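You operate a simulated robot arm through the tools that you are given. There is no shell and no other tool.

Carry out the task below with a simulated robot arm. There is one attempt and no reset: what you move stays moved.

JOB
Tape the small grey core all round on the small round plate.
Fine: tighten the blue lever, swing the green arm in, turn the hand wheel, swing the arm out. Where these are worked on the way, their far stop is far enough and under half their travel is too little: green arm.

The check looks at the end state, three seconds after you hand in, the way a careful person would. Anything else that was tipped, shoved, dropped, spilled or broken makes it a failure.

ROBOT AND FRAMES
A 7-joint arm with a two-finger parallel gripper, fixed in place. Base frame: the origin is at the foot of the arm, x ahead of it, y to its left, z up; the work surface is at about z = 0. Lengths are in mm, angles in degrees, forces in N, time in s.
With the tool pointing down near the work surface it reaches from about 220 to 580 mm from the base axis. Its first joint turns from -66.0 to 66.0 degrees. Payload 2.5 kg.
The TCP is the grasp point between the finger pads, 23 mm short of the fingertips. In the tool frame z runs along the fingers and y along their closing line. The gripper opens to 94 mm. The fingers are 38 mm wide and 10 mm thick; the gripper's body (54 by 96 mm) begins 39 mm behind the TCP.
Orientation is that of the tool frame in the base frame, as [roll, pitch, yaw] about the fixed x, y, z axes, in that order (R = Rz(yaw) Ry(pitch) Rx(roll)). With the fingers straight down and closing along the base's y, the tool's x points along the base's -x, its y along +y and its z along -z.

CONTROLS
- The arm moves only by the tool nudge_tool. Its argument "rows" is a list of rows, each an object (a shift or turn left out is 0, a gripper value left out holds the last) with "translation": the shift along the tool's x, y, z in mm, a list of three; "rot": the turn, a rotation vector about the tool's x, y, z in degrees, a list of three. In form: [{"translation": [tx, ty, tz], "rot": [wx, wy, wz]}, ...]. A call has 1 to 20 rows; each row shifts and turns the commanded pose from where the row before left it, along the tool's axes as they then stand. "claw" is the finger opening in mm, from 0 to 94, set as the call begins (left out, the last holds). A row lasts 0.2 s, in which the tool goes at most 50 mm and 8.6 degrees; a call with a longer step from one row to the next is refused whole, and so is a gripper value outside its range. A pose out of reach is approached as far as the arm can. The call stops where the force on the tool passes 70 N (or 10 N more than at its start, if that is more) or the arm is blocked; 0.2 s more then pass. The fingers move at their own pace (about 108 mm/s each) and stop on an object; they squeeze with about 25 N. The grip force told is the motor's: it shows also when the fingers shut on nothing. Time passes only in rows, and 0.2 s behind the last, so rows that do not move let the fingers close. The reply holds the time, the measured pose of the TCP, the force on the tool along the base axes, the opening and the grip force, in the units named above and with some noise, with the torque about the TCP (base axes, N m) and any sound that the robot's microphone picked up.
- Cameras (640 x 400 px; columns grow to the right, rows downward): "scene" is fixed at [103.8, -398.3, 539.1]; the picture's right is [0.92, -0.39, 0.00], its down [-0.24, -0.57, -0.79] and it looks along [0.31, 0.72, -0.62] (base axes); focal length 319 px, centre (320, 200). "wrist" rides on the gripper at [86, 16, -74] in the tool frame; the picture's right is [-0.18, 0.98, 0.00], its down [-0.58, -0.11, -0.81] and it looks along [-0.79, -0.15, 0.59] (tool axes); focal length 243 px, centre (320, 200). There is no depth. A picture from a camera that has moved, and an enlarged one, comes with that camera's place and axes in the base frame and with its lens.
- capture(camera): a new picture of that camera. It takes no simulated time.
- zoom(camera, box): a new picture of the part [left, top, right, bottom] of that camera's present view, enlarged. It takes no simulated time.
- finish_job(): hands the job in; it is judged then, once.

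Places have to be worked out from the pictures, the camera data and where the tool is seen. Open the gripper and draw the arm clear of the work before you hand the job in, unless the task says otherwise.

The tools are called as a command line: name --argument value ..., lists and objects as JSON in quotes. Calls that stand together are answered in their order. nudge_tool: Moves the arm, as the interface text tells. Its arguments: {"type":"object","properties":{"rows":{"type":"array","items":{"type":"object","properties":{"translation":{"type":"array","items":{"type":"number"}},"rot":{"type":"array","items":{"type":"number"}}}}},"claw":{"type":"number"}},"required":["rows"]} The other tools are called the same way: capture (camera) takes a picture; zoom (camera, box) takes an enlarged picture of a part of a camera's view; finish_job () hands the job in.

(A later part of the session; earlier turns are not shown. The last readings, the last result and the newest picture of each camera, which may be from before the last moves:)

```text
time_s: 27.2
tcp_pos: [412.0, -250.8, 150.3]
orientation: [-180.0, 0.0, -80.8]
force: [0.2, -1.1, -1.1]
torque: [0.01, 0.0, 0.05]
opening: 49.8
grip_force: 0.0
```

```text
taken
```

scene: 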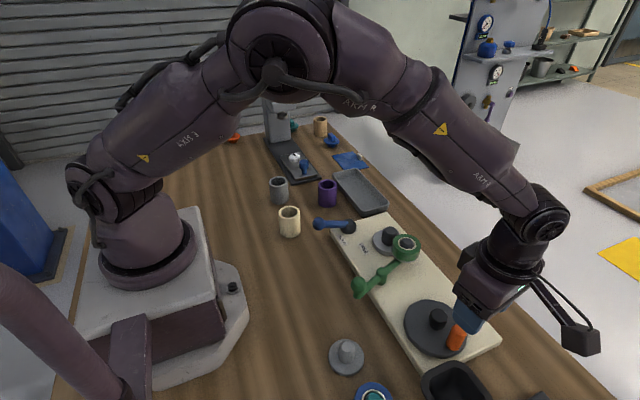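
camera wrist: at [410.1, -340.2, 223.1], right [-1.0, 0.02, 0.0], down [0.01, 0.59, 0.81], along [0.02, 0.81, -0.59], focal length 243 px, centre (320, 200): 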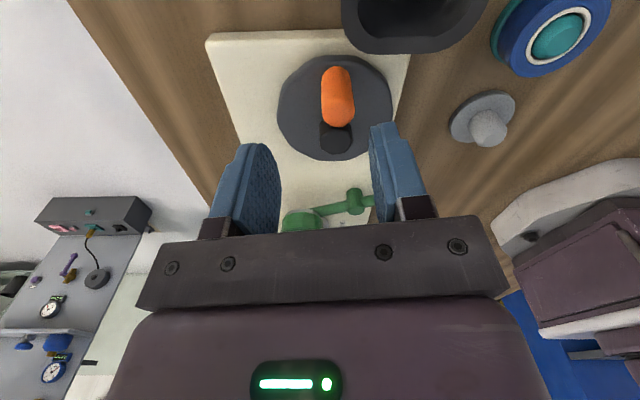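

Combining three views, I refine the wheel centre to about (400,-207) with hub top z≈64. The handle is at about (399.5,-245), top near z≈86, radius 38. I'll correct position and yaw, lower part way, and recheck.

nudge_tool --rows '[{"translation": [-3.8, 12, 0]}, {"rot": [0, 0, 5.1]}, {"rot": [0, 0, 5.1]}, {"translation": [0, 0, 20]}, {"translation": [0, 0, 10]}, {}]'

capture --camera "wrist"

zoom --camera "scene" --box '[360, 220, 520, 370]'

```text
time_s: 28.6
tcp_pos: [398.0, -248.0, 118.0]
orientation: [180.0, 0.0, -91.1]
force: [0.0, 0.2, 0.8]
torque: [0.0, 0.01, 0.0]
opening: 50.2
grip_force: 0.0
```

```text
taken
camera wrist: at [380.2, -333.9, 193.0], right [-0.98, 0.2, 0.0], down [0.12, 0.58, 0.81], along [0.16, 0.79, -0.59], focal length 243 px, centre (320, 200)
```

wrist: 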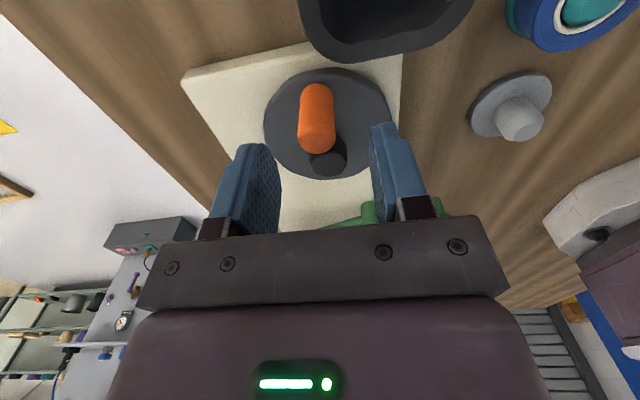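

```text
2.67 times, centred on (440, 295) of scene
camera zoom: at [103.8, -398.3, 539.1], right [0.92, -0.39, 0.0], down [-0.24, -0.57, -0.79], along [0.31, 0.72, -0.62], focal length 851 px, centre (0, -53)
```

zoom: 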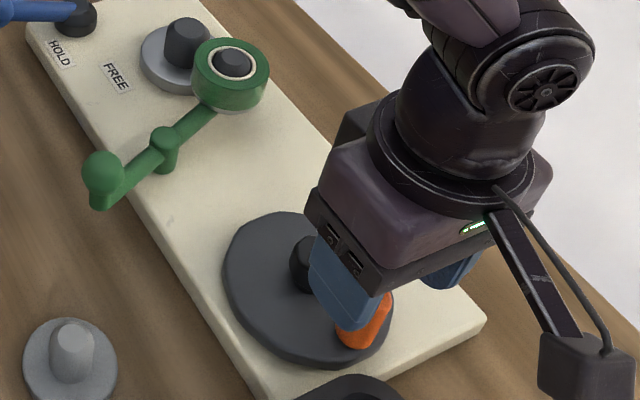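

The handle is confirmed at (400.5,-245) and the hub at (400.5,-207). I'll lower over the handle to TCP z≈84.

nudge_tool --rows '[{"translation": [1, -2.5, 10]}, {"translation": [0, 0, 14]}, {"translation": [0, 0, 10]}, {}]'

capture --camera "wrist"

zoom --camera "scene" --box '[360, 220, 520, 370]'

```text
time_s: 29.6
tcp_pos: [400.8, -249.1, 85.9]
orientation: [-179.9, 0.0, -91.1]
force: [0.1, -0.7, 0.3]
torque: [-0.02, 0.02, -0.01]
opening: 50.3
grip_force: 0.1
```

```text
taken
camera wrist: at [383.8, -336.7, 159.5], right [-0.98, 0.2, 0.0], down [0.12, 0.58, 0.81], along [0.16, 0.79, -0.59], focal length 243 px, centre (320, 200)
```

wrist: 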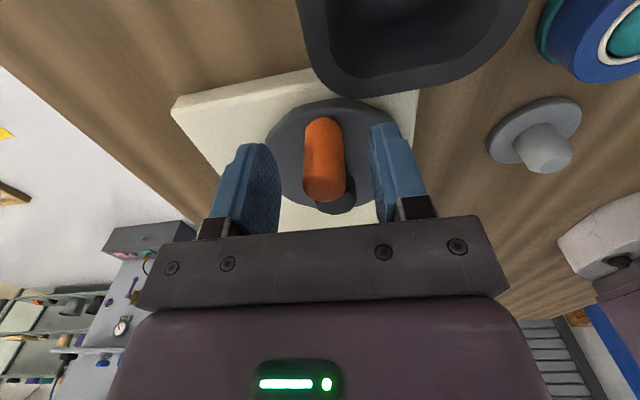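

```text
2.67 times, centred on (440, 295) of scene
camera zoom: at [103.8, -398.3, 539.1], right [0.92, -0.39, 0.0], down [-0.24, -0.57, -0.79], along [0.31, 0.72, -0.62], focal length 851 px, centre (0, -53)
```

zoom: 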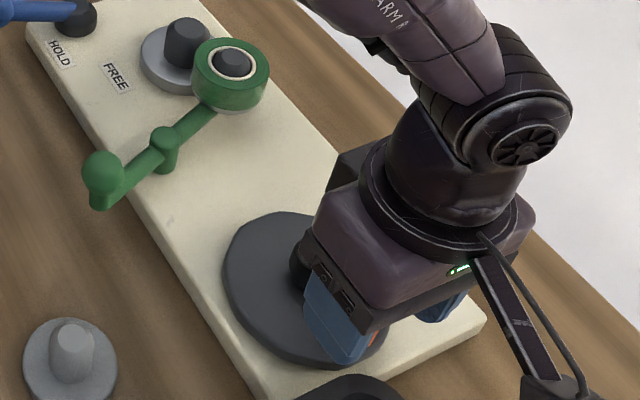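

The handle is centred between the fingers. I'll narrow them to 27 mm and crank clockwise 30° as a test.

nudge_tool --rows '[{}, {}, {"translation": [-0.36, 5.48, 0], "rot": [0, 0, 7.5]}, {"translation": [-0.36, 5.48, 0], "rot": [0, 0, 7.5]}, {"translation": [-0.36, 5.48, 0], "rot": [0, 0, 7.5]}, {"translation": [-0.36, 5.48, 0], "rot": [0, 0, 7.5]}]' --claw 27

capture --camera "wrist"

zoom --camera "scene" --box '[360, 210, 460, 290]'

```text
time_s: 31.0
tcp_pos: [378.5, -243.1, 85.6]
orientation: [-180.0, 0.0, -121.2]
force: [1.1, -0.4, -0.3]
torque: [-0.04, -0.05, 0.01]
opening: 27.6
grip_force: 0.4
```

```text
taken
camera wrist: at [322.2, -309.6, 158.7], right [-0.74, 0.67, 0.0], down [0.4, 0.44, 0.81], along [0.54, 0.6, -0.59], focal length 243 px, centre (320, 200)
```

wrist: 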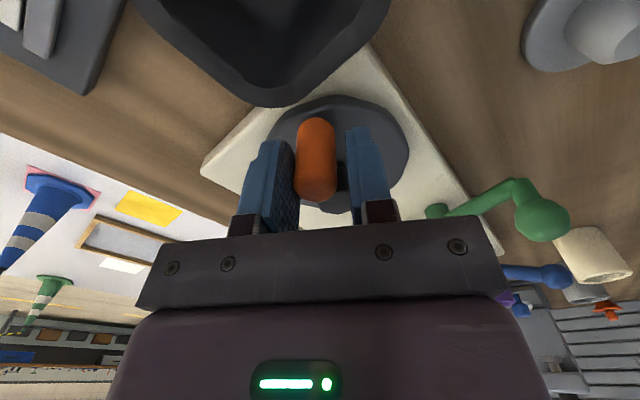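

```text
5.00 times, centred on (410, 250) of scene
camera zoom: at [103.8, -398.3, 539.1], right [0.92, -0.39, 0.0], down [-0.24, -0.57, -0.79], along [0.31, 0.72, -0.62], focal length 1596 px, centre (-130, -50)
```

zoom: 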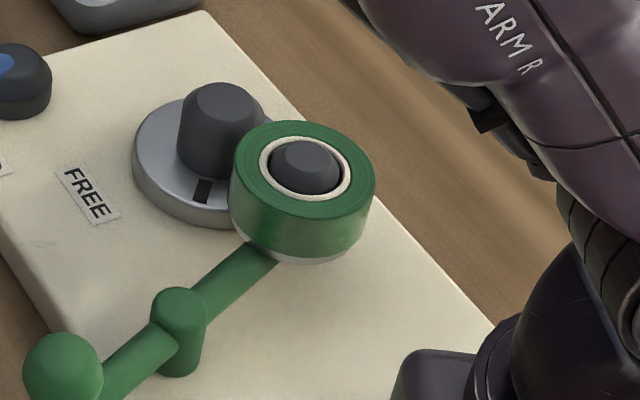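

The plate's mark has turned with the wheel, at about 1:1. I'll keep cranking clockwise.

nudge_tool --rows '[{"translation": [-0.36, 5.48, 0], "rot": [0, 0, 7.5]}, {"translation": [-0.36, 5.48, 0], "rot": [0, 0, 7.5]}, {"translation": [-0.36, 5.48, 0], "rot": [0, 0, 7.5]}, {"translation": [-0.36, 5.48, 0], "rot": [0, 0, 7.5]}, {"translation": [-0.36, 5.48, 0], "rot": [0, 0, 7.5]}, {"translation": [-0.36, 5.48, 0], "rot": [0, 0, 7.5]}, {"translation": [-0.36, 5.48, 0], "rot": [0, 0, 7.5]}, {"translation": [-0.36, 5.48, 0], "rot": [0, 0, 7.5]}, {"translation": [-0.36, 5.48, 0], "rot": [0, 0, 7.5]}, {"translation": [-0.36, 5.48, 0], "rot": [0, 0, 7.5]}]'

capture --camera "wrist"

zoom --camera "scene" --box '[340, 200, 500, 360]'

```text
time_s: 33.2
tcp_pos: [363.2, -195.5, 86.0]
orientation: [180.0, -0.1, 163.8]
force: [-0.1, -0.4, -0.2]
torque: [0.0, 0.01, -0.04]
opening: 27.4
grip_force: 0.0
```

```text
taken
camera wrist: at [284.4, -156.0, 158.9], right [0.45, 0.89, 0.0], down [0.53, -0.27, 0.81], along [0.72, -0.36, -0.59], focal length 243 px, centre (320, 200)
```

wrist: 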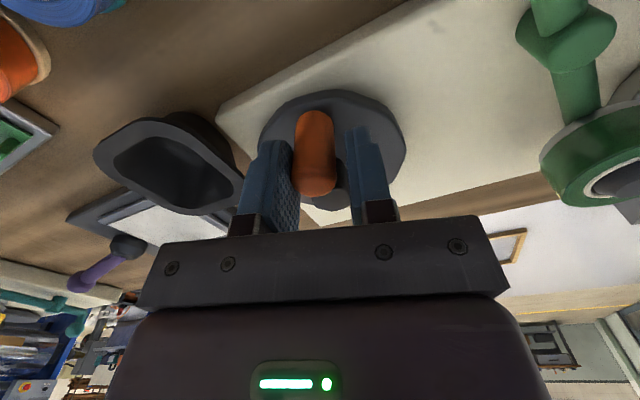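

```text
2.50 times, centred on (420, 280) of scene
camera zoom: at [103.8, -398.3, 539.1], right [0.92, -0.39, 0.0], down [-0.24, -0.57, -0.79], along [0.31, 0.72, -0.62], focal length 798 px, centre (70, 0)
```

zoom: 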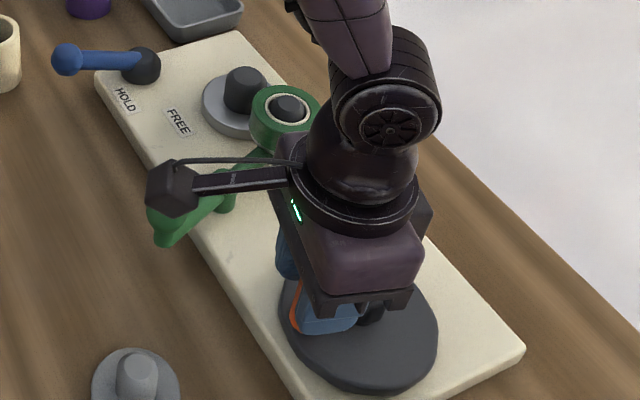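

Good, the handle is tracking with negligible force. I'll continue clockwise.

nudge_tool --rows '[{"translation": [-0.36, 5.48, 0], "rot": [0, 0, 7.5]}, {"translation": [-0.36, 5.48, 0], "rot": [0, 0, 7.5]}, {"translation": [-0.36, 5.48, 0], "rot": [0, 0, 7.5]}, {"translation": [-0.36, 5.48, 0], "rot": [0, 0, 7.5]}, {"translation": [-0.36, 5.48, 0], "rot": [0, 0, 7.5]}, {"translation": [-0.36, 5.48, 0], "rot": [0, 0, 7.5]}, {"translation": [-0.36, 5.48, 0], "rot": [0, 0, 7.5]}, {"translation": [-0.36, 5.48, 0], "rot": [0, 0, 7.5]}, {"translation": [-0.36, 5.48, 0], "rot": [0, 0, 7.5]}, {"translation": [-0.36, 5.48, 0], "rot": [0, 0, 7.5]}]'

capture --camera "wrist"

zoom --camera "scene" --box '[340, 200, 500, 360]'

```text
time_s: 35.4
tcp_pos: [403.8, -164.5, 84.2]
orientation: [179.9, 0.0, 88.7]
force: [-1.1, -0.6, -0.3]
torque: [-0.01, 0.04, -0.01]
opening: 27.5
grip_force: 0.9
```

```text
taken
camera wrist: at [422.5, -80.6, 159.6], right [0.98, -0.21, 0.0], down [-0.12, -0.58, 0.81], along [-0.17, -0.79, -0.59], focal length 243 px, centre (320, 200)
```

wrist: 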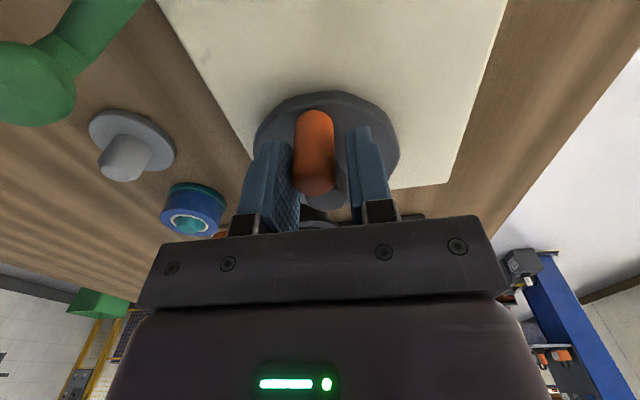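

```text
2.50 times, centred on (420, 280) of scene
camera zoom: at [103.8, -398.3, 539.1], right [0.92, -0.39, 0.0], down [-0.24, -0.57, -0.79], along [0.31, 0.72, -0.62], focal length 798 px, centre (70, 0)
```

zoom: 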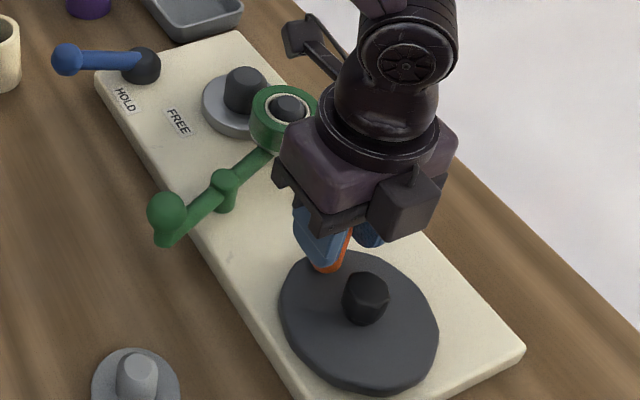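

Half a turn done. I'll continue as far as the wrist will go.

nudge_tool --rows '[{"translation": [-0.36, 5.48, 0], "rot": [0, 0, 7.5]}, {"translation": [-0.36, 5.48, 0], "rot": [0, 0, 7.5]}, {"translation": [-0.36, 5.48, 0], "rot": [0, 0, 7.5]}, {"translation": [-0.36, 5.48, 0], "rot": [0, 0, 7.5]}, {"translation": [-0.36, 5.48, 0], "rot": [0, 0, 7.5]}, {"translation": [-0.36, 5.48, 0], "rot": [0, 0, 7.5]}]'

capture --camera "wrist"

zoom --camera "scene" --box '[340, 200, 500, 360]'

zoom --camera "scene" --box '[370, 215, 440, 265]'

```text
time_s: 36.8
tcp_pos: [433.1, -178.4, 86.5]
orientation: [-180.0, 0.0, 43.8]
force: [-0.8, 1.4, -0.3]
torque: [-0.01, -0.02, 0.01]
opening: 27.4
grip_force: 0.6
```

```text
taken
camera wrist: at [507.0, -131.4, 159.9], right [0.55, -0.84, 0.0], down [-0.5, -0.32, 0.81], along [-0.67, -0.44, -0.59], focal length 243 px, centre (320, 200)
```

wrist: 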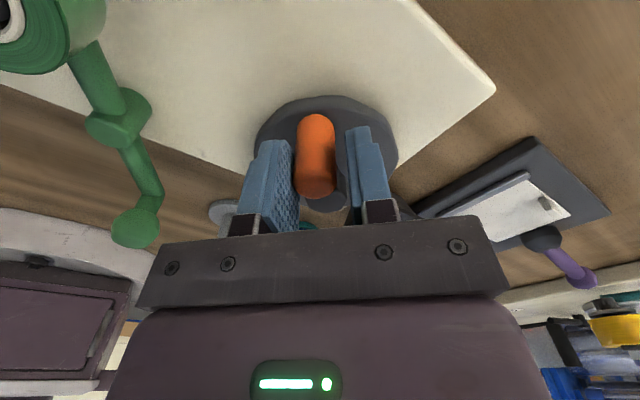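

```text
2.50 times, centred on (420, 280) of scene
camera zoom: at [103.8, -398.3, 539.1], right [0.92, -0.39, 0.0], down [-0.24, -0.57, -0.79], along [0.31, 0.72, -0.62], focal length 798 px, centre (70, 0)
```

zoom: 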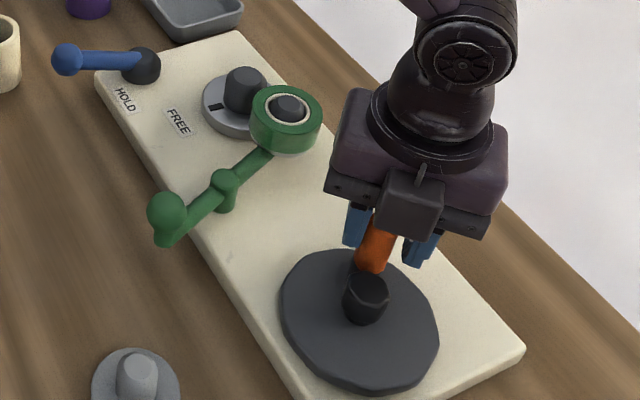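

```text
8.00 times, centred on (405, 240) of scene
camera zoom: at [103.8, -398.3, 539.1], right [0.92, -0.39, 0.0], down [-0.24, -0.57, -0.79], along [0.31, 0.72, -0.62], focal length 2553 px, centre (-360, -120)
```

zoom: 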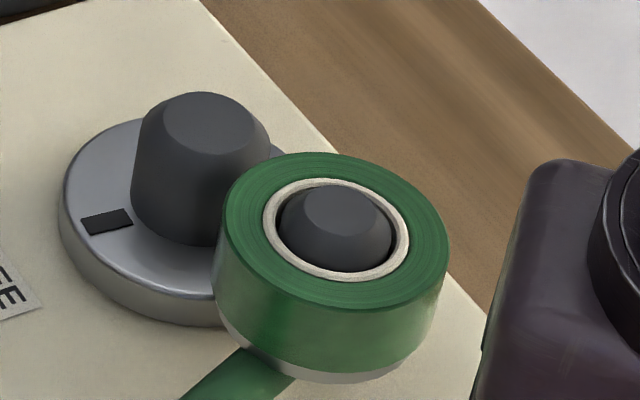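

The plate mark has turned about twice the wheel angle. I'll carry on cranking a little, then inspect the core from close by.

nudge_tool --rows '[{"translation": [-0.36, 5.48, 0], "rot": [0, 0, 7.5]}, {"translation": [-0.36, 5.48, 0], "rot": [0, 0, 7.5]}, {"translation": [-0.36, 5.48, 0], "rot": [0, 0, 7.5]}, {"translation": [-0.36, 5.48, 0], "rot": [0, 0, 7.5]}]'

capture --camera "wrist"

zoom --camera "scene" --box '[340, 200, 500, 360]'

zoom --camera "scene" --box '[370, 215, 440, 265]'

```text
time_s: 37.8
tcp_pos: [443.9, -196.9, 84.5]
orientation: [-180.0, 0.0, 13.6]
force: [-1.2, 2.2, 0.2]
torque: [0.04, 0.02, -0.01]
opening: 27.7
grip_force: 0.7
```

```text
taken
camera wrist: at [532.3, -193.1, 159.0], right [0.05, -1.0, 0.0], down [-0.59, -0.03, 0.81], along [-0.81, -0.04, -0.59], focal length 243 px, centre (320, 200)
```

wrist: 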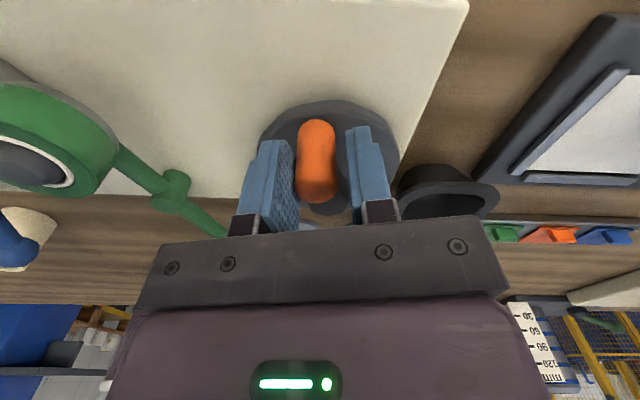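

```text
2.50 times, centred on (420, 280) of scene
camera zoom: at [103.8, -398.3, 539.1], right [0.92, -0.39, 0.0], down [-0.24, -0.57, -0.79], along [0.31, 0.72, -0.62], focal length 798 px, centre (70, 0)
```

zoom: 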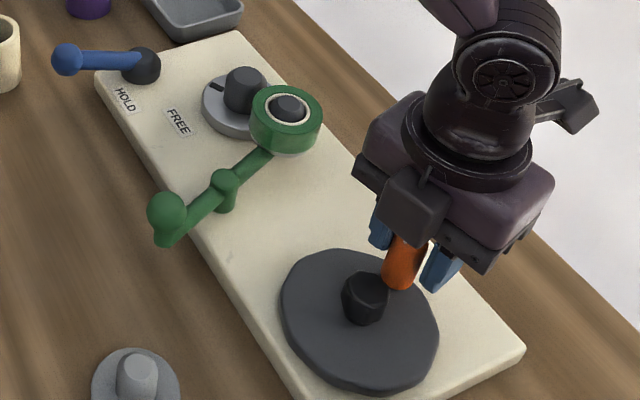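

```text
8.00 times, centred on (405, 240) of scene
camera zoom: at [103.8, -398.3, 539.1], right [0.92, -0.39, 0.0], down [-0.24, -0.57, -0.79], along [0.31, 0.72, -0.62], focal length 2553 px, centre (-360, -120)
```

zoom: 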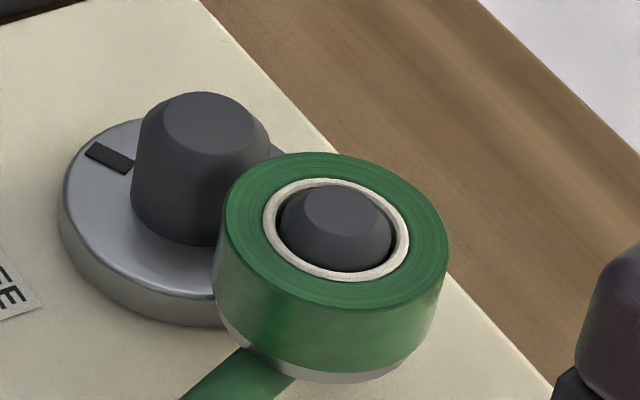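

The gear ratio is 2:1: the plate has turned about 510°, yet I see no tape on the core. I'll open, lift and look closely at the roll/core contact.

nudge_tool --rows '[{}, {"translation": [0, 0, -20]}, {"translation": [0, 0, -40]}, {"translation": [7, -29, -10]}, {"translation": [7, -29, 0]}, {"translation": [7, -29, 0]}, {"translation": [7, -29, 0]}, {"translation": [7, -29, 0]}, {}]' --claw 40

capture --camera "wrist"

capture --camera "scene"

```text
time_s: 39.8
tcp_pos: [443.1, -46.0, 156.0]
orientation: [-180.0, 0.0, 14.0]
force: [-0.1, 0.7, 0.7]
torque: [0.02, 0.0, 0.01]
opening: 40.2
grip_force: 0.1
```

```text
taken
camera wrist: at [531.5, -42.2, 229.2], right [0.06, -1.0, 0.0], down [-0.59, -0.03, 0.81], along [-0.81, -0.05, -0.59], focal length 243 px, centre (320, 200)
```

wrist: 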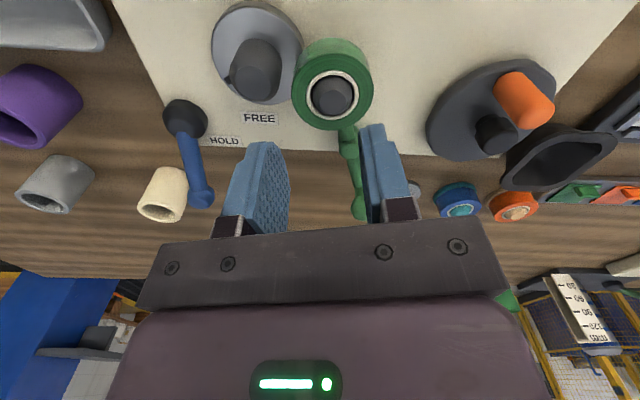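

```text
taken
```

scene: 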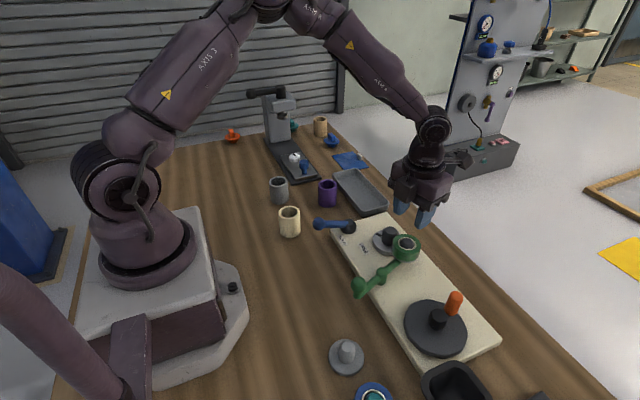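

zoom --camera "wrist" --box '[190, 0, 400, 140]'

zoom --camera "wrist" --box '[430, 150, 560, 230]'

```text
2.86 times, centred on (295, 70) of wrist
camera zoom: at [531.5, -42.2, 229.2], right [0.06, -1.0, 0.0], down [-0.59, -0.03, 0.81], along [-0.81, -0.05, -0.59], focal length 693 px, centre (391, 571)
```

zoom: 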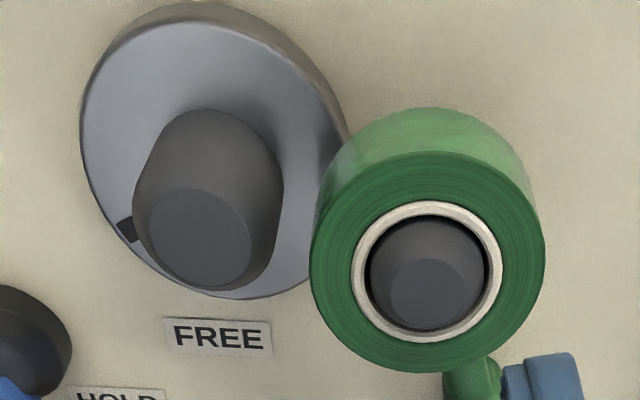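

```text
4.92 times, centred on (495, 190) of wrist
camera zoom: at [531.5, -42.2, 229.2], right [0.06, -1.0, 0.0], down [-0.59, -0.03, 0.81], along [-0.81, -0.05, -0.59], focal length 1194 px, centre (-542, 249)
```

zoom: 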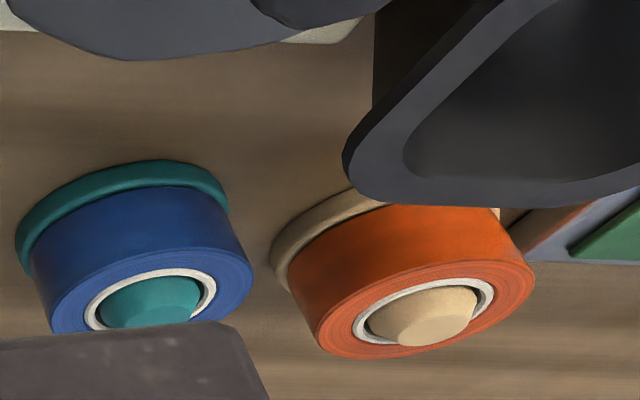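

The mark is turning with the plate but no tape is seen yet, so a longer crank may be needed. I'll turn the wrist back by 180° to regrip the handle and continue clockwise.

nudge_tool --rows '[{"rot": [0, 0, -8.2]}, {"rot": [0, 0, -8.2]}, {"rot": [0, 0, -8.2]}, {"rot": [0, 0, -8.2]}, {"rot": [0, 0, -8.2]}, {"rot": [0, 0, -8.2]}, {"rot": [0, 0, -8.2]}, {"rot": [0, 0, -8.2]}, {"rot": [0, 0, -8.2]}, {"rot": [0, 0, -8.2]}, {"rot": [0, 0, -8.2]}, {"rot": [0, 0, -8.2]}, {"rot": [0, 0, -8.2]}, {"rot": [0, 0, -8.2]}, {"rot": [0, 0, -8.2]}, {"rot": [0, 0, -8.2]}, {"rot": [0, 0, -8.2]}, {"rot": [0, 0, -8.2]}, {"rot": [0, 0, -8.2]}, {"rot": [0, 0, -8.2]}]' --claw 50

nudge_tool --rows '[{"rot": [0, 0, -8.2]}, {"rot": [0, 0, -7.8]}, {}]'

capture --camera "wrist"

```text
time_s: 44.0
tcp_pos: [442.8, -47.9, 156.4]
orientation: [-180.0, 0.0, 178.1]
force: [-0.8, 0.4, 1.0]
torque: [0.01, -0.02, 0.02]
opening: 50.2
grip_force: 0.1
```

```text
time_s: 44.8
tcp_pos: [442.7, -50.7, 157.1]
orientation: [180.0, 0.0, -165.9]
force: [-1.1, -0.4, 0.0]
torque: [0.0, -0.03, -0.01]
opening: 49.8
grip_force: 0.1
```

```text
taken
camera wrist: at [355.8, -55.8, 229.4], right [-0.06, 1.0, 0.0], down [0.59, 0.03, 0.81], along [0.8, 0.05, -0.59], focal length 243 px, centre (320, 200)
```

wrist: 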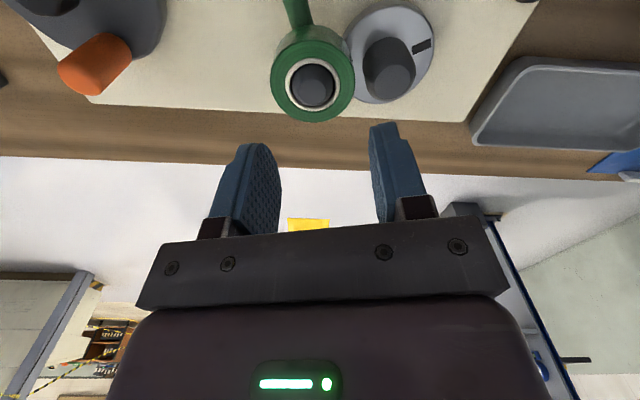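

zoom --camera "wrist" --box '[250, 0, 450, 130]'

```text
3.08 times, centred on (350, 65) of wrist
camera zoom: at [355.8, -55.8, 229.4], right [-0.06, 1.0, 0.0], down [0.59, 0.03, 0.81], along [0.8, 0.05, -0.59], focal length 746 px, centre (228, 615)
```

zoom: 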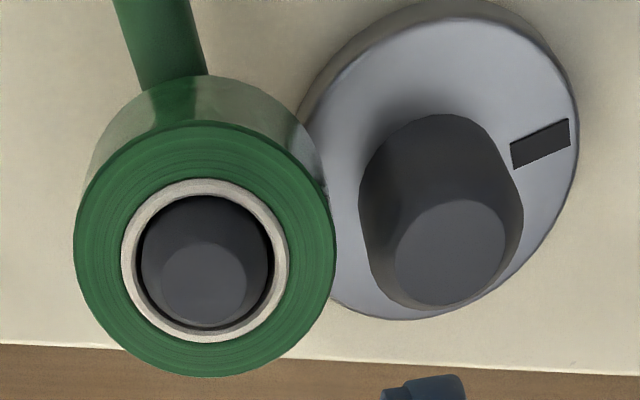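

There is a small gap of about 6 mm between roll and core at the arm's hard stop, which seems to be the design. I'll go to the handle, now at about (437,-196), and continue cranking past a full wheel turn.

nudge_tool --rows '[{"translation": [9.2, -35, 0]}, {"translation": [9.2, -35, 0]}, {"translation": [9.2, -35, 0]}, {"translation": [9.2, -35, 0]}, {"translation": [0, 0, 30]}, {}]'

capture --camera "wrist"

```text
time_s: 46.2
tcp_pos: [439.6, -194.3, 125.8]
orientation: [180.0, -0.1, -166.1]
force: [0.4, -0.1, -0.2]
torque: [0.04, -0.02, 0.04]
opening: 50.0
grip_force: 0.1
```

```text
taken
camera wrist: at [353.0, -199.7, 200.4], right [-0.06, 1.0, 0.0], down [0.59, 0.03, 0.81], along [0.8, 0.05, -0.59], focal length 243 px, centre (320, 200)
```

wrist: 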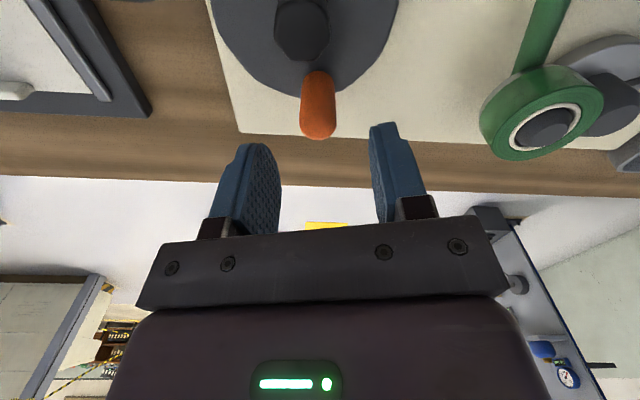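

Handle is well centred. I'll lower over it and continue clockwise (tool x now pointing inward).

nudge_tool --rows '[{"translation": [-2, 0, 15]}, {"translation": [0, 0, 15]}, {"translation": [0, 0, 11]}, {}]'

nudge_tool --rows '[{}, {}, {"translation": [0.36, -5.48, 0], "rot": [0, 0, 7.5]}, {"translation": [0.36, -5.48, 0], "rot": [0, 0, 7.5]}, {"translation": [0.36, -5.48, 0], "rot": [0, 0, 7.5]}, {"translation": [0.36, -5.48, 0], "rot": [0, 0, 7.5]}, {"translation": [0.36, -5.48, 0], "rot": [0, 0, 7.5]}, {"translation": [0.36, -5.48, 0], "rot": [0, 0, 7.5]}]' --claw 27

capture --camera "wrist"

zoom --camera "scene" --box '[340, 200, 500, 360]'

```text
time_s: 47.2
tcp_pos: [441.5, -193.1, 84.3]
orientation: [-180.0, 0.0, -166.0]
force: [-0.4, -0.1, -0.3]
torque: [0.01, -0.01, 0.04]
opening: 50.0
grip_force: 0.1
```

```text
time_s: 49.0
tcp_pos: [438.0, -226.1, 84.7]
orientation: [-180.0, 0.1, 148.7]
force: [1.5, 1.0, 0.1]
torque: [0.03, -0.02, 0.0]
opening: 27.6
grip_force: 0.3
```

```text
taken
camera wrist: at [373.0, -167.2, 158.7], right [0.67, 0.74, 0.0], down [0.44, -0.39, 0.81], along [0.6, -0.54, -0.59], focal length 243 px, centre (320, 200)
```

wrist: 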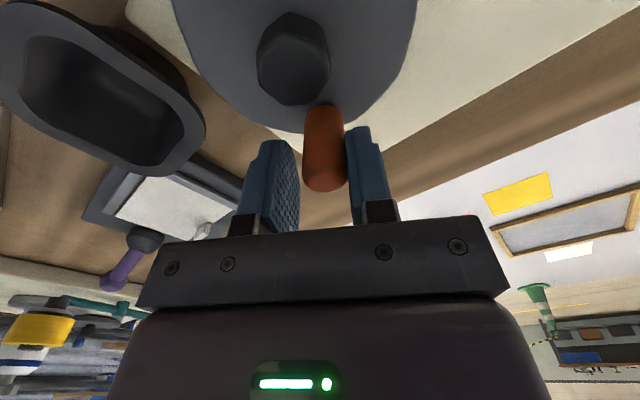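

```text
2.50 times, centred on (420, 280) of scene
camera zoom: at [103.8, -398.3, 539.1], right [0.92, -0.39, 0.0], down [-0.24, -0.57, -0.79], along [0.31, 0.72, -0.62], focal length 798 px, centre (70, 0)
```

zoom: 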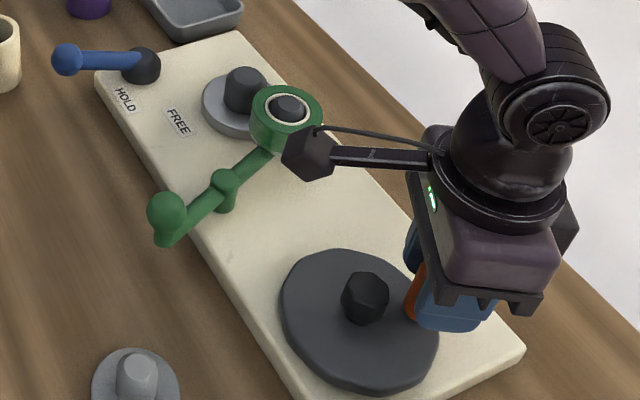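

nudge_tool --rows '[{"translation": [0.36, -5.48, 0], "rot": [0, 0, 7.5]}, {"translation": [0.36, -5.48, 0], "rot": [0, 0, 7.5]}, {"translation": [0.36, -5.48, 0], "rot": [0, 0, 7.5]}, {"translation": [0.36, -5.48, 0], "rot": [0, 0, 7.5]}, {"translation": [0.36, -5.48, 0], "rot": [0, 0, 7.5]}, {"translation": [0.36, -5.48, 0], "rot": [0, 0, 7.5]}, {"translation": [0.36, -5.48, 0], "rot": [0, 0, 7.5]}, {"translation": [0.36, -5.48, 0], "rot": [0, 0, 7.5]}, {"translation": [0.36, -5.48, 0], "rot": [0, 0, 7.5]}, {"translation": [0.36, -5.48, 0], "rot": [0, 0, 7.5]}]'

zoom --camera "scene" --box '[340, 200, 500, 360]'

zoom --camera "scene" --box '[370, 215, 440, 265]'

capture --camera "wrist"

```text
time_s: 51.2
tcp_pos: [390.9, -243.7, 85.0]
orientation: [-180.0, 0.0, 73.7]
force: [0.5, -0.6, -0.3]
torque: [0.0, -0.03, -0.01]
opening: 27.5
grip_force: 0.8
```

```text
2.50 times, centred on (420, 280) of scene
camera zoom: at [103.8, -398.3, 539.1], right [0.92, -0.39, 0.0], down [-0.24, -0.57, -0.79], along [0.31, 0.72, -0.62], focal length 798 px, centre (70, 0)
```

zoom: 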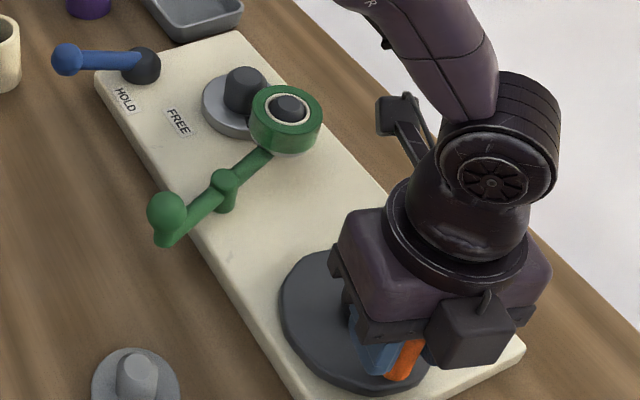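

```text
8.00 times, centred on (405, 240) of scene
camera zoom: at [103.8, -398.3, 539.1], right [0.92, -0.39, 0.0], down [-0.24, -0.57, -0.79], along [0.31, 0.72, -0.62], focal length 2553 px, centre (-360, -120)
```

zoom: 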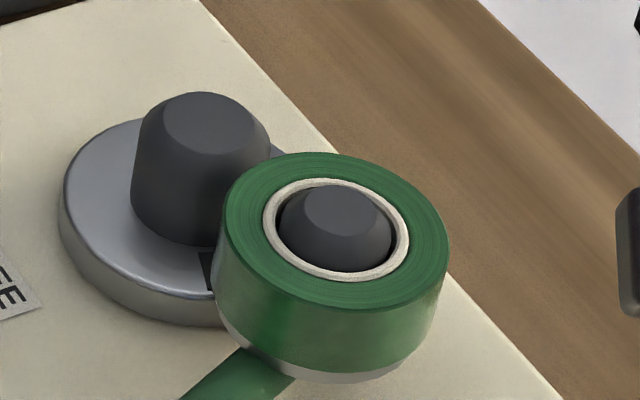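

```text
taken
camera wrist: at [430.2, -165.8, 158.5], right [0.89, -0.45, 0.0], down [-0.27, -0.53, 0.81], along [-0.36, -0.72, -0.59], focal length 243 px, centre (320, 200)
```

wrist: 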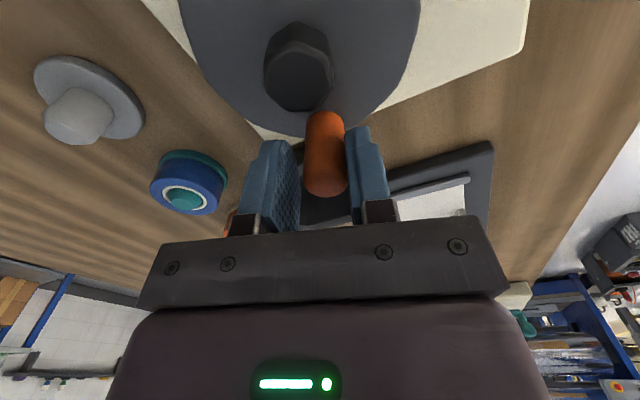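

A full wheel turn (two plate turns) is done yet the core still looks bare. I'll lift off and take a close look at core, roll and any tape tail before deciding.

nudge_tool --rows '[{}, {"translation": [0, 0, -20]}, {"translation": [0, 0, -40]}, {"translation": [0, 0, -10]}, {"translation": [-40, 10, 0]}, {"translation": [-40, 10, 0]}, {}]' --claw 40

capture --camera "wrist"

zoom --camera "scene" --box '[380, 220, 430, 260]'

```text
time_s: 52.8
tcp_pos: [387.3, -324.3, 151.6]
orientation: [-180.0, 0.0, 73.9]
force: [0.2, 0.4, -0.4]
torque: [-0.01, -0.02, 0.0]
opening: 40.0
grip_force: 0.0
```

```text
taken
camera wrist: at [427.5, -247.3, 225.8], right [0.89, -0.45, 0.0], down [-0.27, -0.53, 0.81], along [-0.36, -0.72, -0.59], focal length 243 px, centre (320, 200)
```

wrist: 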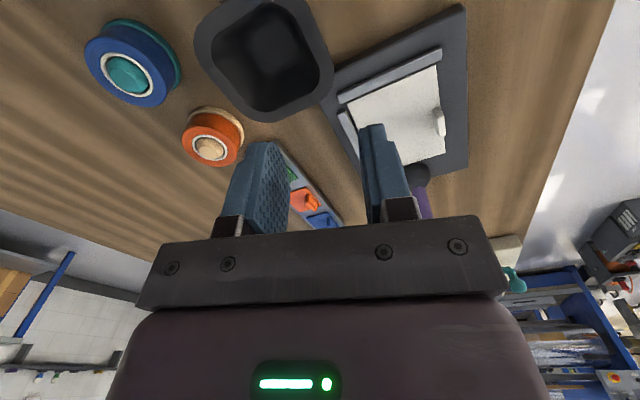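

```text
10.00 times, centred on (405, 240) of scene
camera zoom: at [103.7, -398.3, 539.1], right [0.92, -0.39, 0.0], down [-0.24, -0.57, -0.79], along [0.31, 0.72, -0.62], focal length 3191 px, centre (-530, -200)
```

zoom: 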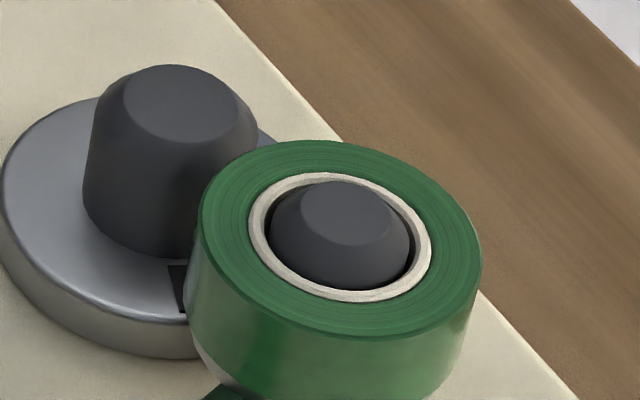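

No tape shows on the core so far. It may only appear once the arm is swung out, so I'll turn the wrist back and go to the green ball to swing it out and inspect.

nudge_tool --rows '[{"rot": [0, 0, -8.2]}, {"rot": [0, 0, -8.2]}, {"rot": [0, 0, -8.2]}, {"rot": [0, 0, -8.2]}, {"rot": [0, 0, -8.2]}, {"rot": [0, 0, -8.2]}, {"rot": [0, 0, -8.2]}, {"rot": [0, 0, -8.2]}, {"rot": [0, 0, -8.2]}, {"rot": [0, 0, -8.2]}, {"rot": [0, 0, -8.2]}, {"rot": [0, 0, -8.2]}, {"rot": [0, 0, -8.2]}, {"rot": [0, 0, -8.2]}, {"rot": [0, 0, -8.2]}, {}]' --claw 56

```text
time_s: 56.2
tcp_pos: [387.1, -326.0, 154.5]
orientation: [180.0, 0.1, -162.9]
force: [0.0, 0.7, -0.6]
torque: [0.02, -0.01, -0.02]
opening: 56.0
grip_force: 0.1
```

nudge_tool --rows '[{"translation": [2.3, 40.3, 0.7]}, {"translation": [2.3, 40.3, 0.7]}, {"translation": [2.3, 40.3, 0.7]}, {"translation": [2.3, 40.3, 0.7]}, {"translation": [2.3, 40.3, 0.7]}, {"translation": [2.3, 40.3, 0.7]}, {}]'

capture --camera "wrist"

zoom --camera "wrist" --box '[270, 80, 410, 220]'

```text
time_s: 57.8
tcp_pos: [302.0, -95.5, 148.1]
orientation: [-180.0, 0.1, -163.1]
force: [-0.5, 0.2, 0.0]
torque: [0.0, 0.0, -0.01]
opening: 56.4
grip_force: 0.1
```

```text
taken
camera wrist: at [214.8, -105.6, 221.9], right [-0.11, 0.99, 0.0], down [0.59, 0.06, 0.81], along [0.8, 0.09, -0.59], focal length 243 px, centre (320, 200)
```

wrist: 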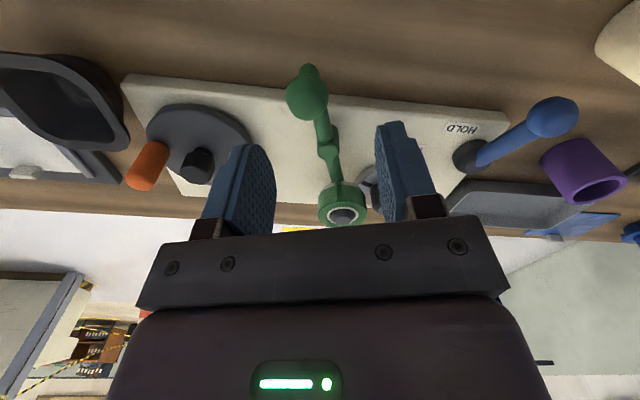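

```text
2.86 times, centred on (340, 150) of wrist
camera zoom: at [214.8, -105.6, 221.9], right [-0.11, 0.99, 0.0], down [0.59, 0.06, 0.81], along [0.8, 0.09, -0.59], focal length 693 px, centre (263, 343)
```

zoom: 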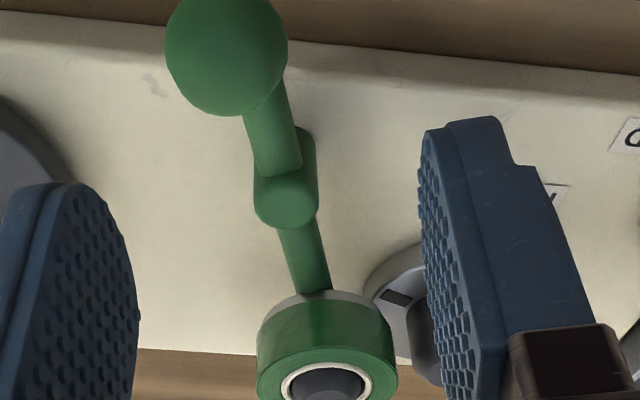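

Ball is at about (304,-104). I'll lower over it.

nudge_tool --rows '[{"translation": [0.6, -8.7, 20]}, {"translation": [0, 0, 25]}, {"translation": [0, 0, 22]}, {"translation": [0, 0, 15]}, {}]'

capture --camera "wrist"

```text
time_s: 59.0
tcp_pos: [304.4, -106.9, 66.7]
orientation: [-180.0, 0.0, -163.1]
force: [-0.5, 0.1, 0.1]
torque: [0.06, 0.03, -0.04]
opening: 56.0
grip_force: 0.1
```

```text
taken
camera wrist: at [218.1, -116.2, 140.3], right [-0.11, 0.99, 0.0], down [0.59, 0.06, 0.81], along [0.8, 0.09, -0.59], focal length 243 px, centre (320, 200)
```

wrist: 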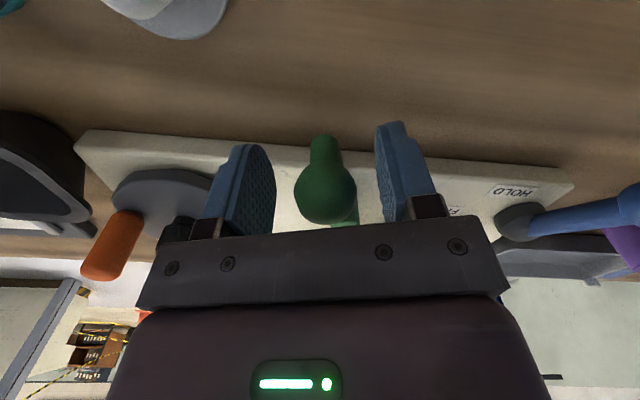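

I'll grip the ball and press inward slightly to verify the arm is really at its stop.

nudge_tool --rows '[{}, {}, {}, {"translation": [0, -1.5, 0]}, {"translation": [0, -1.5, 0]}, {"translation": [0, -1.5, 0]}]' --claw 20

zoom --camera "scene" --box '[380, 220, 430, 260]'

```text
time_s: 60.4
tcp_pos: [305.5, -104.5, 66.5]
orientation: [179.1, -0.3, -162.4]
force: [-7.9, 52.9, -24.5]
torque: [-0.7, 0.2, -0.31]
opening: 29.4
grip_force: 45.3
```

```text
10.00 times, centred on (405, 240) of scene
camera zoom: at [103.9, -398.3, 539.0], right [0.92, -0.39, 0.0], down [-0.24, -0.57, -0.79], along [0.31, 0.72, -0.62], focal length 3191 px, centre (-530, -200)
```

zoom: 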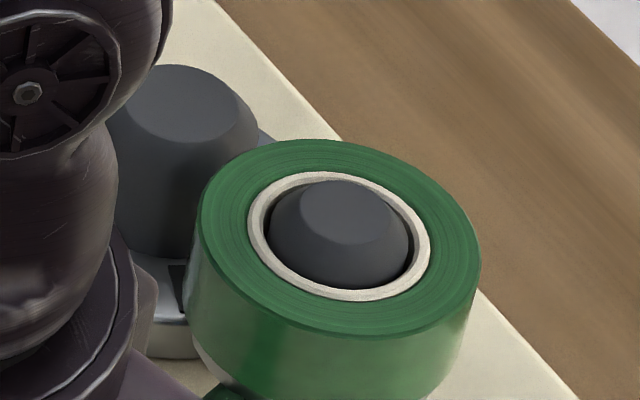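

53 N with no motion: the arm is at its hard stop. Now I'll ease off and swing the arm out along its arc.

nudge_tool --rows '[{"translation": [0, 3, 0]}, {}, {"translation": [-0.25, 5.65, 0], "rot": [0, 0, 5]}, {"translation": [-0.25, 5.65, 0], "rot": [0, 0, 5]}, {"translation": [-0.25, 5.65, 0], "rot": [0, 0, 5]}, {"translation": [-0.25, 5.65, 0], "rot": [0, 0, 5]}, {"translation": [-0.25, 5.65, 0], "rot": [0, 0, 5]}, {"translation": [-0.25, 5.65, 0], "rot": [0, 0, 5]}, {"translation": [-0.25, 5.65, 0], "rot": [0, 0, 5]}, {"translation": [-0.25, 5.65, 0], "rot": [0, 0, 5]}]' --claw 32

capture --camera "wrist"

zoom --camera "scene" --box '[340, 210, 460, 300]'

```text
time_s: 62.6
tcp_pos: [307.1, -64.3, 65.6]
orientation: [-180.0, -0.1, 156.8]
force: [1.2, 1.3, -0.2]
torque: [-0.01, 0.0, 0.0]
opening: 32.2
grip_force: 0.4
```

```text
taken
camera wrist: at [234.6, -16.5, 140.3], right [0.56, 0.83, 0.0], down [0.49, -0.33, 0.81], along [0.67, -0.45, -0.59], focal length 243 px, centre (320, 200)
```

wrist: 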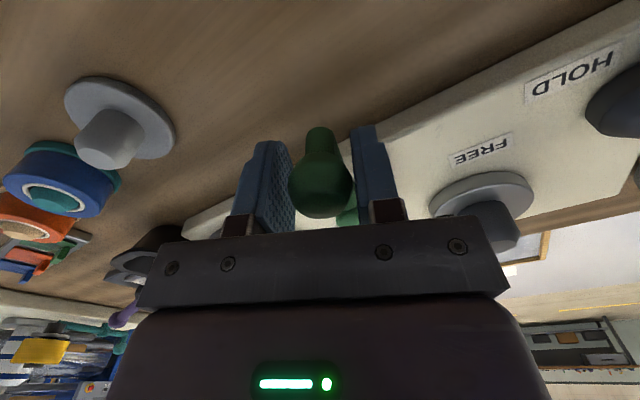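

```text
4.44 times, centred on (400, 255) of scene
camera zoom: at [103.8, -398.3, 539.1], right [0.92, -0.39, 0.0], down [-0.24, -0.57, -0.79], along [0.31, 0.72, -0.62], focal length 1418 px, centre (-36, -44)
```

zoom: 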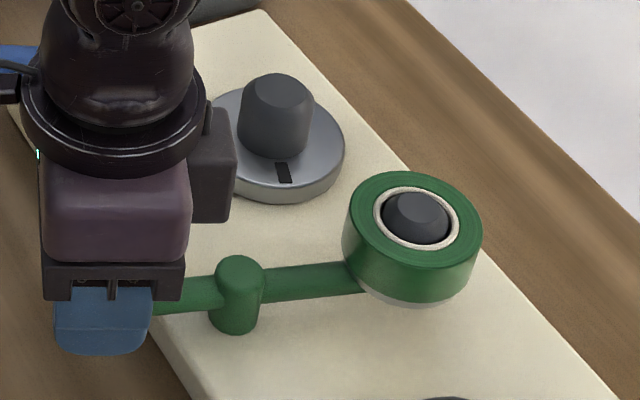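

The arm is swung out and the core is still bare, so the clockwise cranking laid no tape. I'll lift and look closely at the roll for a tape tail to infer the proper direction.

nudge_tool --rows '[{"translation": [0, -1, 0]}, {"translation": [0, 0, -25]}, {"translation": [0, 0, -40]}, {"translation": [0, 0, -30]}, {"translation": [0, -30, 0]}, {}]' --claw 56

capture --camera "wrist"

zoom --camera "wrist" --box '[300, 80, 480, 200]'

zoom --camera "scene" --box '[375, 220, 445, 280]'

```text
time_s: 64.0
tcp_pos: [295.6, -90.0, 163.1]
orientation: [180.0, 0.0, 156.9]
force: [0.4, -1.3, 0.0]
torque: [0.0, -0.02, -0.02]
opening: 56.0
grip_force: 0.0
```

```text
taken
camera wrist: at [221.8, -42.4, 236.9], right [0.56, 0.83, 0.0], down [0.49, -0.33, 0.81], along [0.67, -0.45, -0.59], focal length 243 px, centre (320, 200)
```

wrist: 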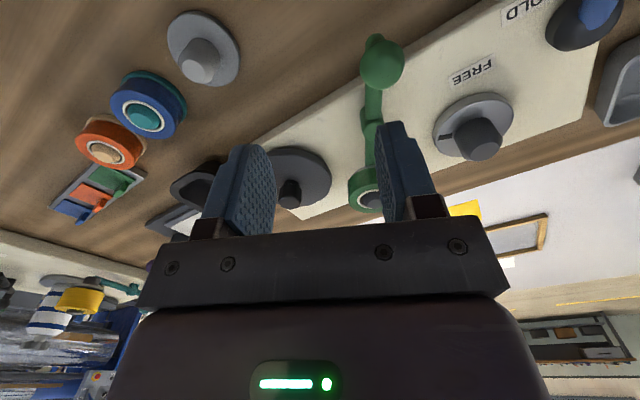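

```text
3.33 times, centred on (390, 140) of wrist
camera zoom: at [221.8, -42.4, 236.9], right [0.56, 0.83, 0.0], down [0.49, -0.33, 0.81], along [0.67, -0.45, -0.59], focal length 809 px, centre (87, 400)
```

zoom: 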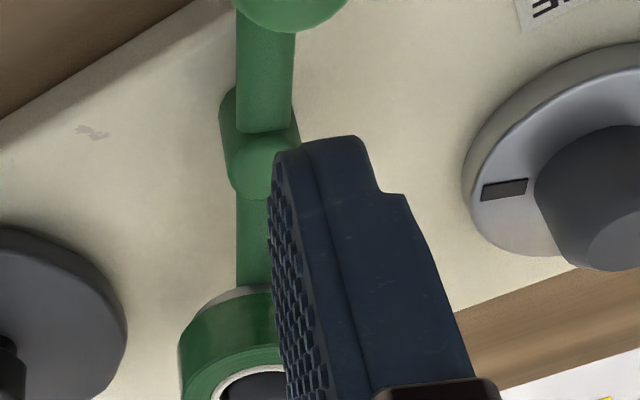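

```text
6.67 times, centred on (410, 250) of scene
camera zoom: at [103.8, -398.3, 539.1], right [0.92, -0.39, 0.0], down [-0.24, -0.57, -0.79], along [0.31, 0.72, -0.62], focal length 2128 px, centre (-280, -133)
```

zoom: 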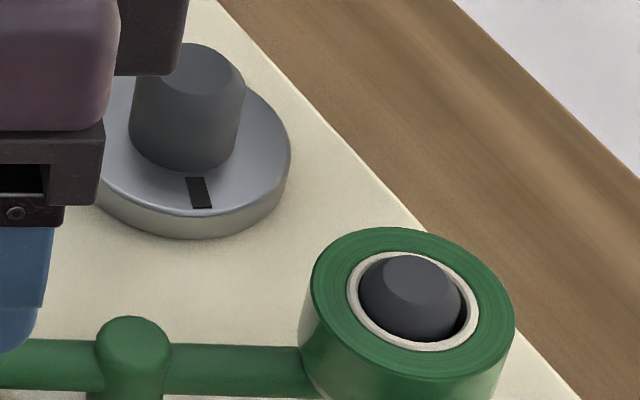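

zoom --camera "wrist" --box '[0, 230, 170, 340]'

zoom --camera "wrist" --box '[40, 0, 300, 180]'

```text
3.64 times, centred on (85, 285) of wrist
camera zoom: at [221.8, -42.4, 236.9], right [0.56, 0.83, 0.0], down [0.49, -0.33, 0.81], along [0.67, -0.45, -0.59], focal length 882 px, centre (1174, -109)
```

zoom: 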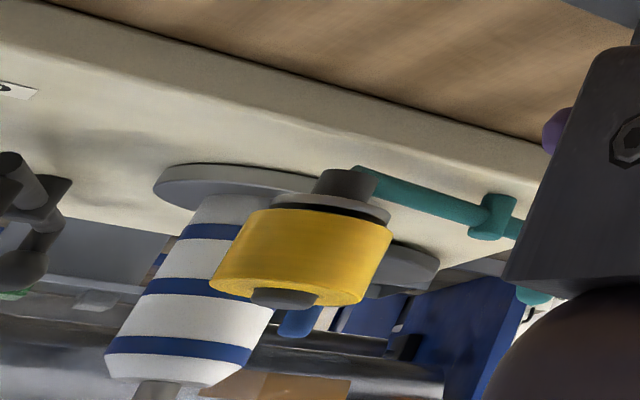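

```text
2.22 times, centred on (170, 90) of wrist
camera zoom: at [221.8, -42.4, 236.9], right [0.56, 0.83, 0.0], down [0.49, -0.33, 0.81], along [0.67, -0.45, -0.59], focal length 539 px, centre (653, 444)
```

zoom: 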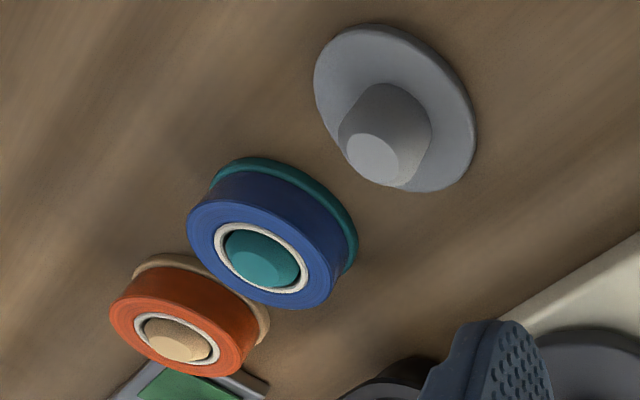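

The neighbouring station shows tape as visible bands on its core, so ours should show green. The clockwise direction apparently lays nothing. I'll swing the arm in again and crank the other way, going first over the ball at (307,-51).

nudge_tool --rows '[{"translation": [4.2, 40.6, 0]}, {"rot": [0, 0, 3.9]}, {"translation": [0, 0, 30]}, {}]'

capture --camera "wrist"

```text
time_s: 65.0
tcp_pos: [307.3, -52.3, 129.6]
orientation: [-180.0, -0.1, 152.9]
force: [-0.1, 0.7, 0.1]
torque: [0.0, -0.02, -0.01]
opening: 56.1
grip_force: 0.1
```

```text
taken
camera wrist: at [238.0, 1.1, 203.6], right [0.61, 0.79, 0.0], down [0.47, -0.36, 0.81], along [0.64, -0.49, -0.59], focal length 243 px, centre (320, 200)
```

wrist: 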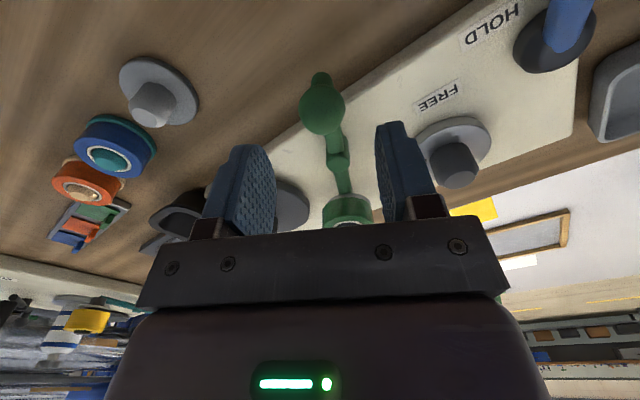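

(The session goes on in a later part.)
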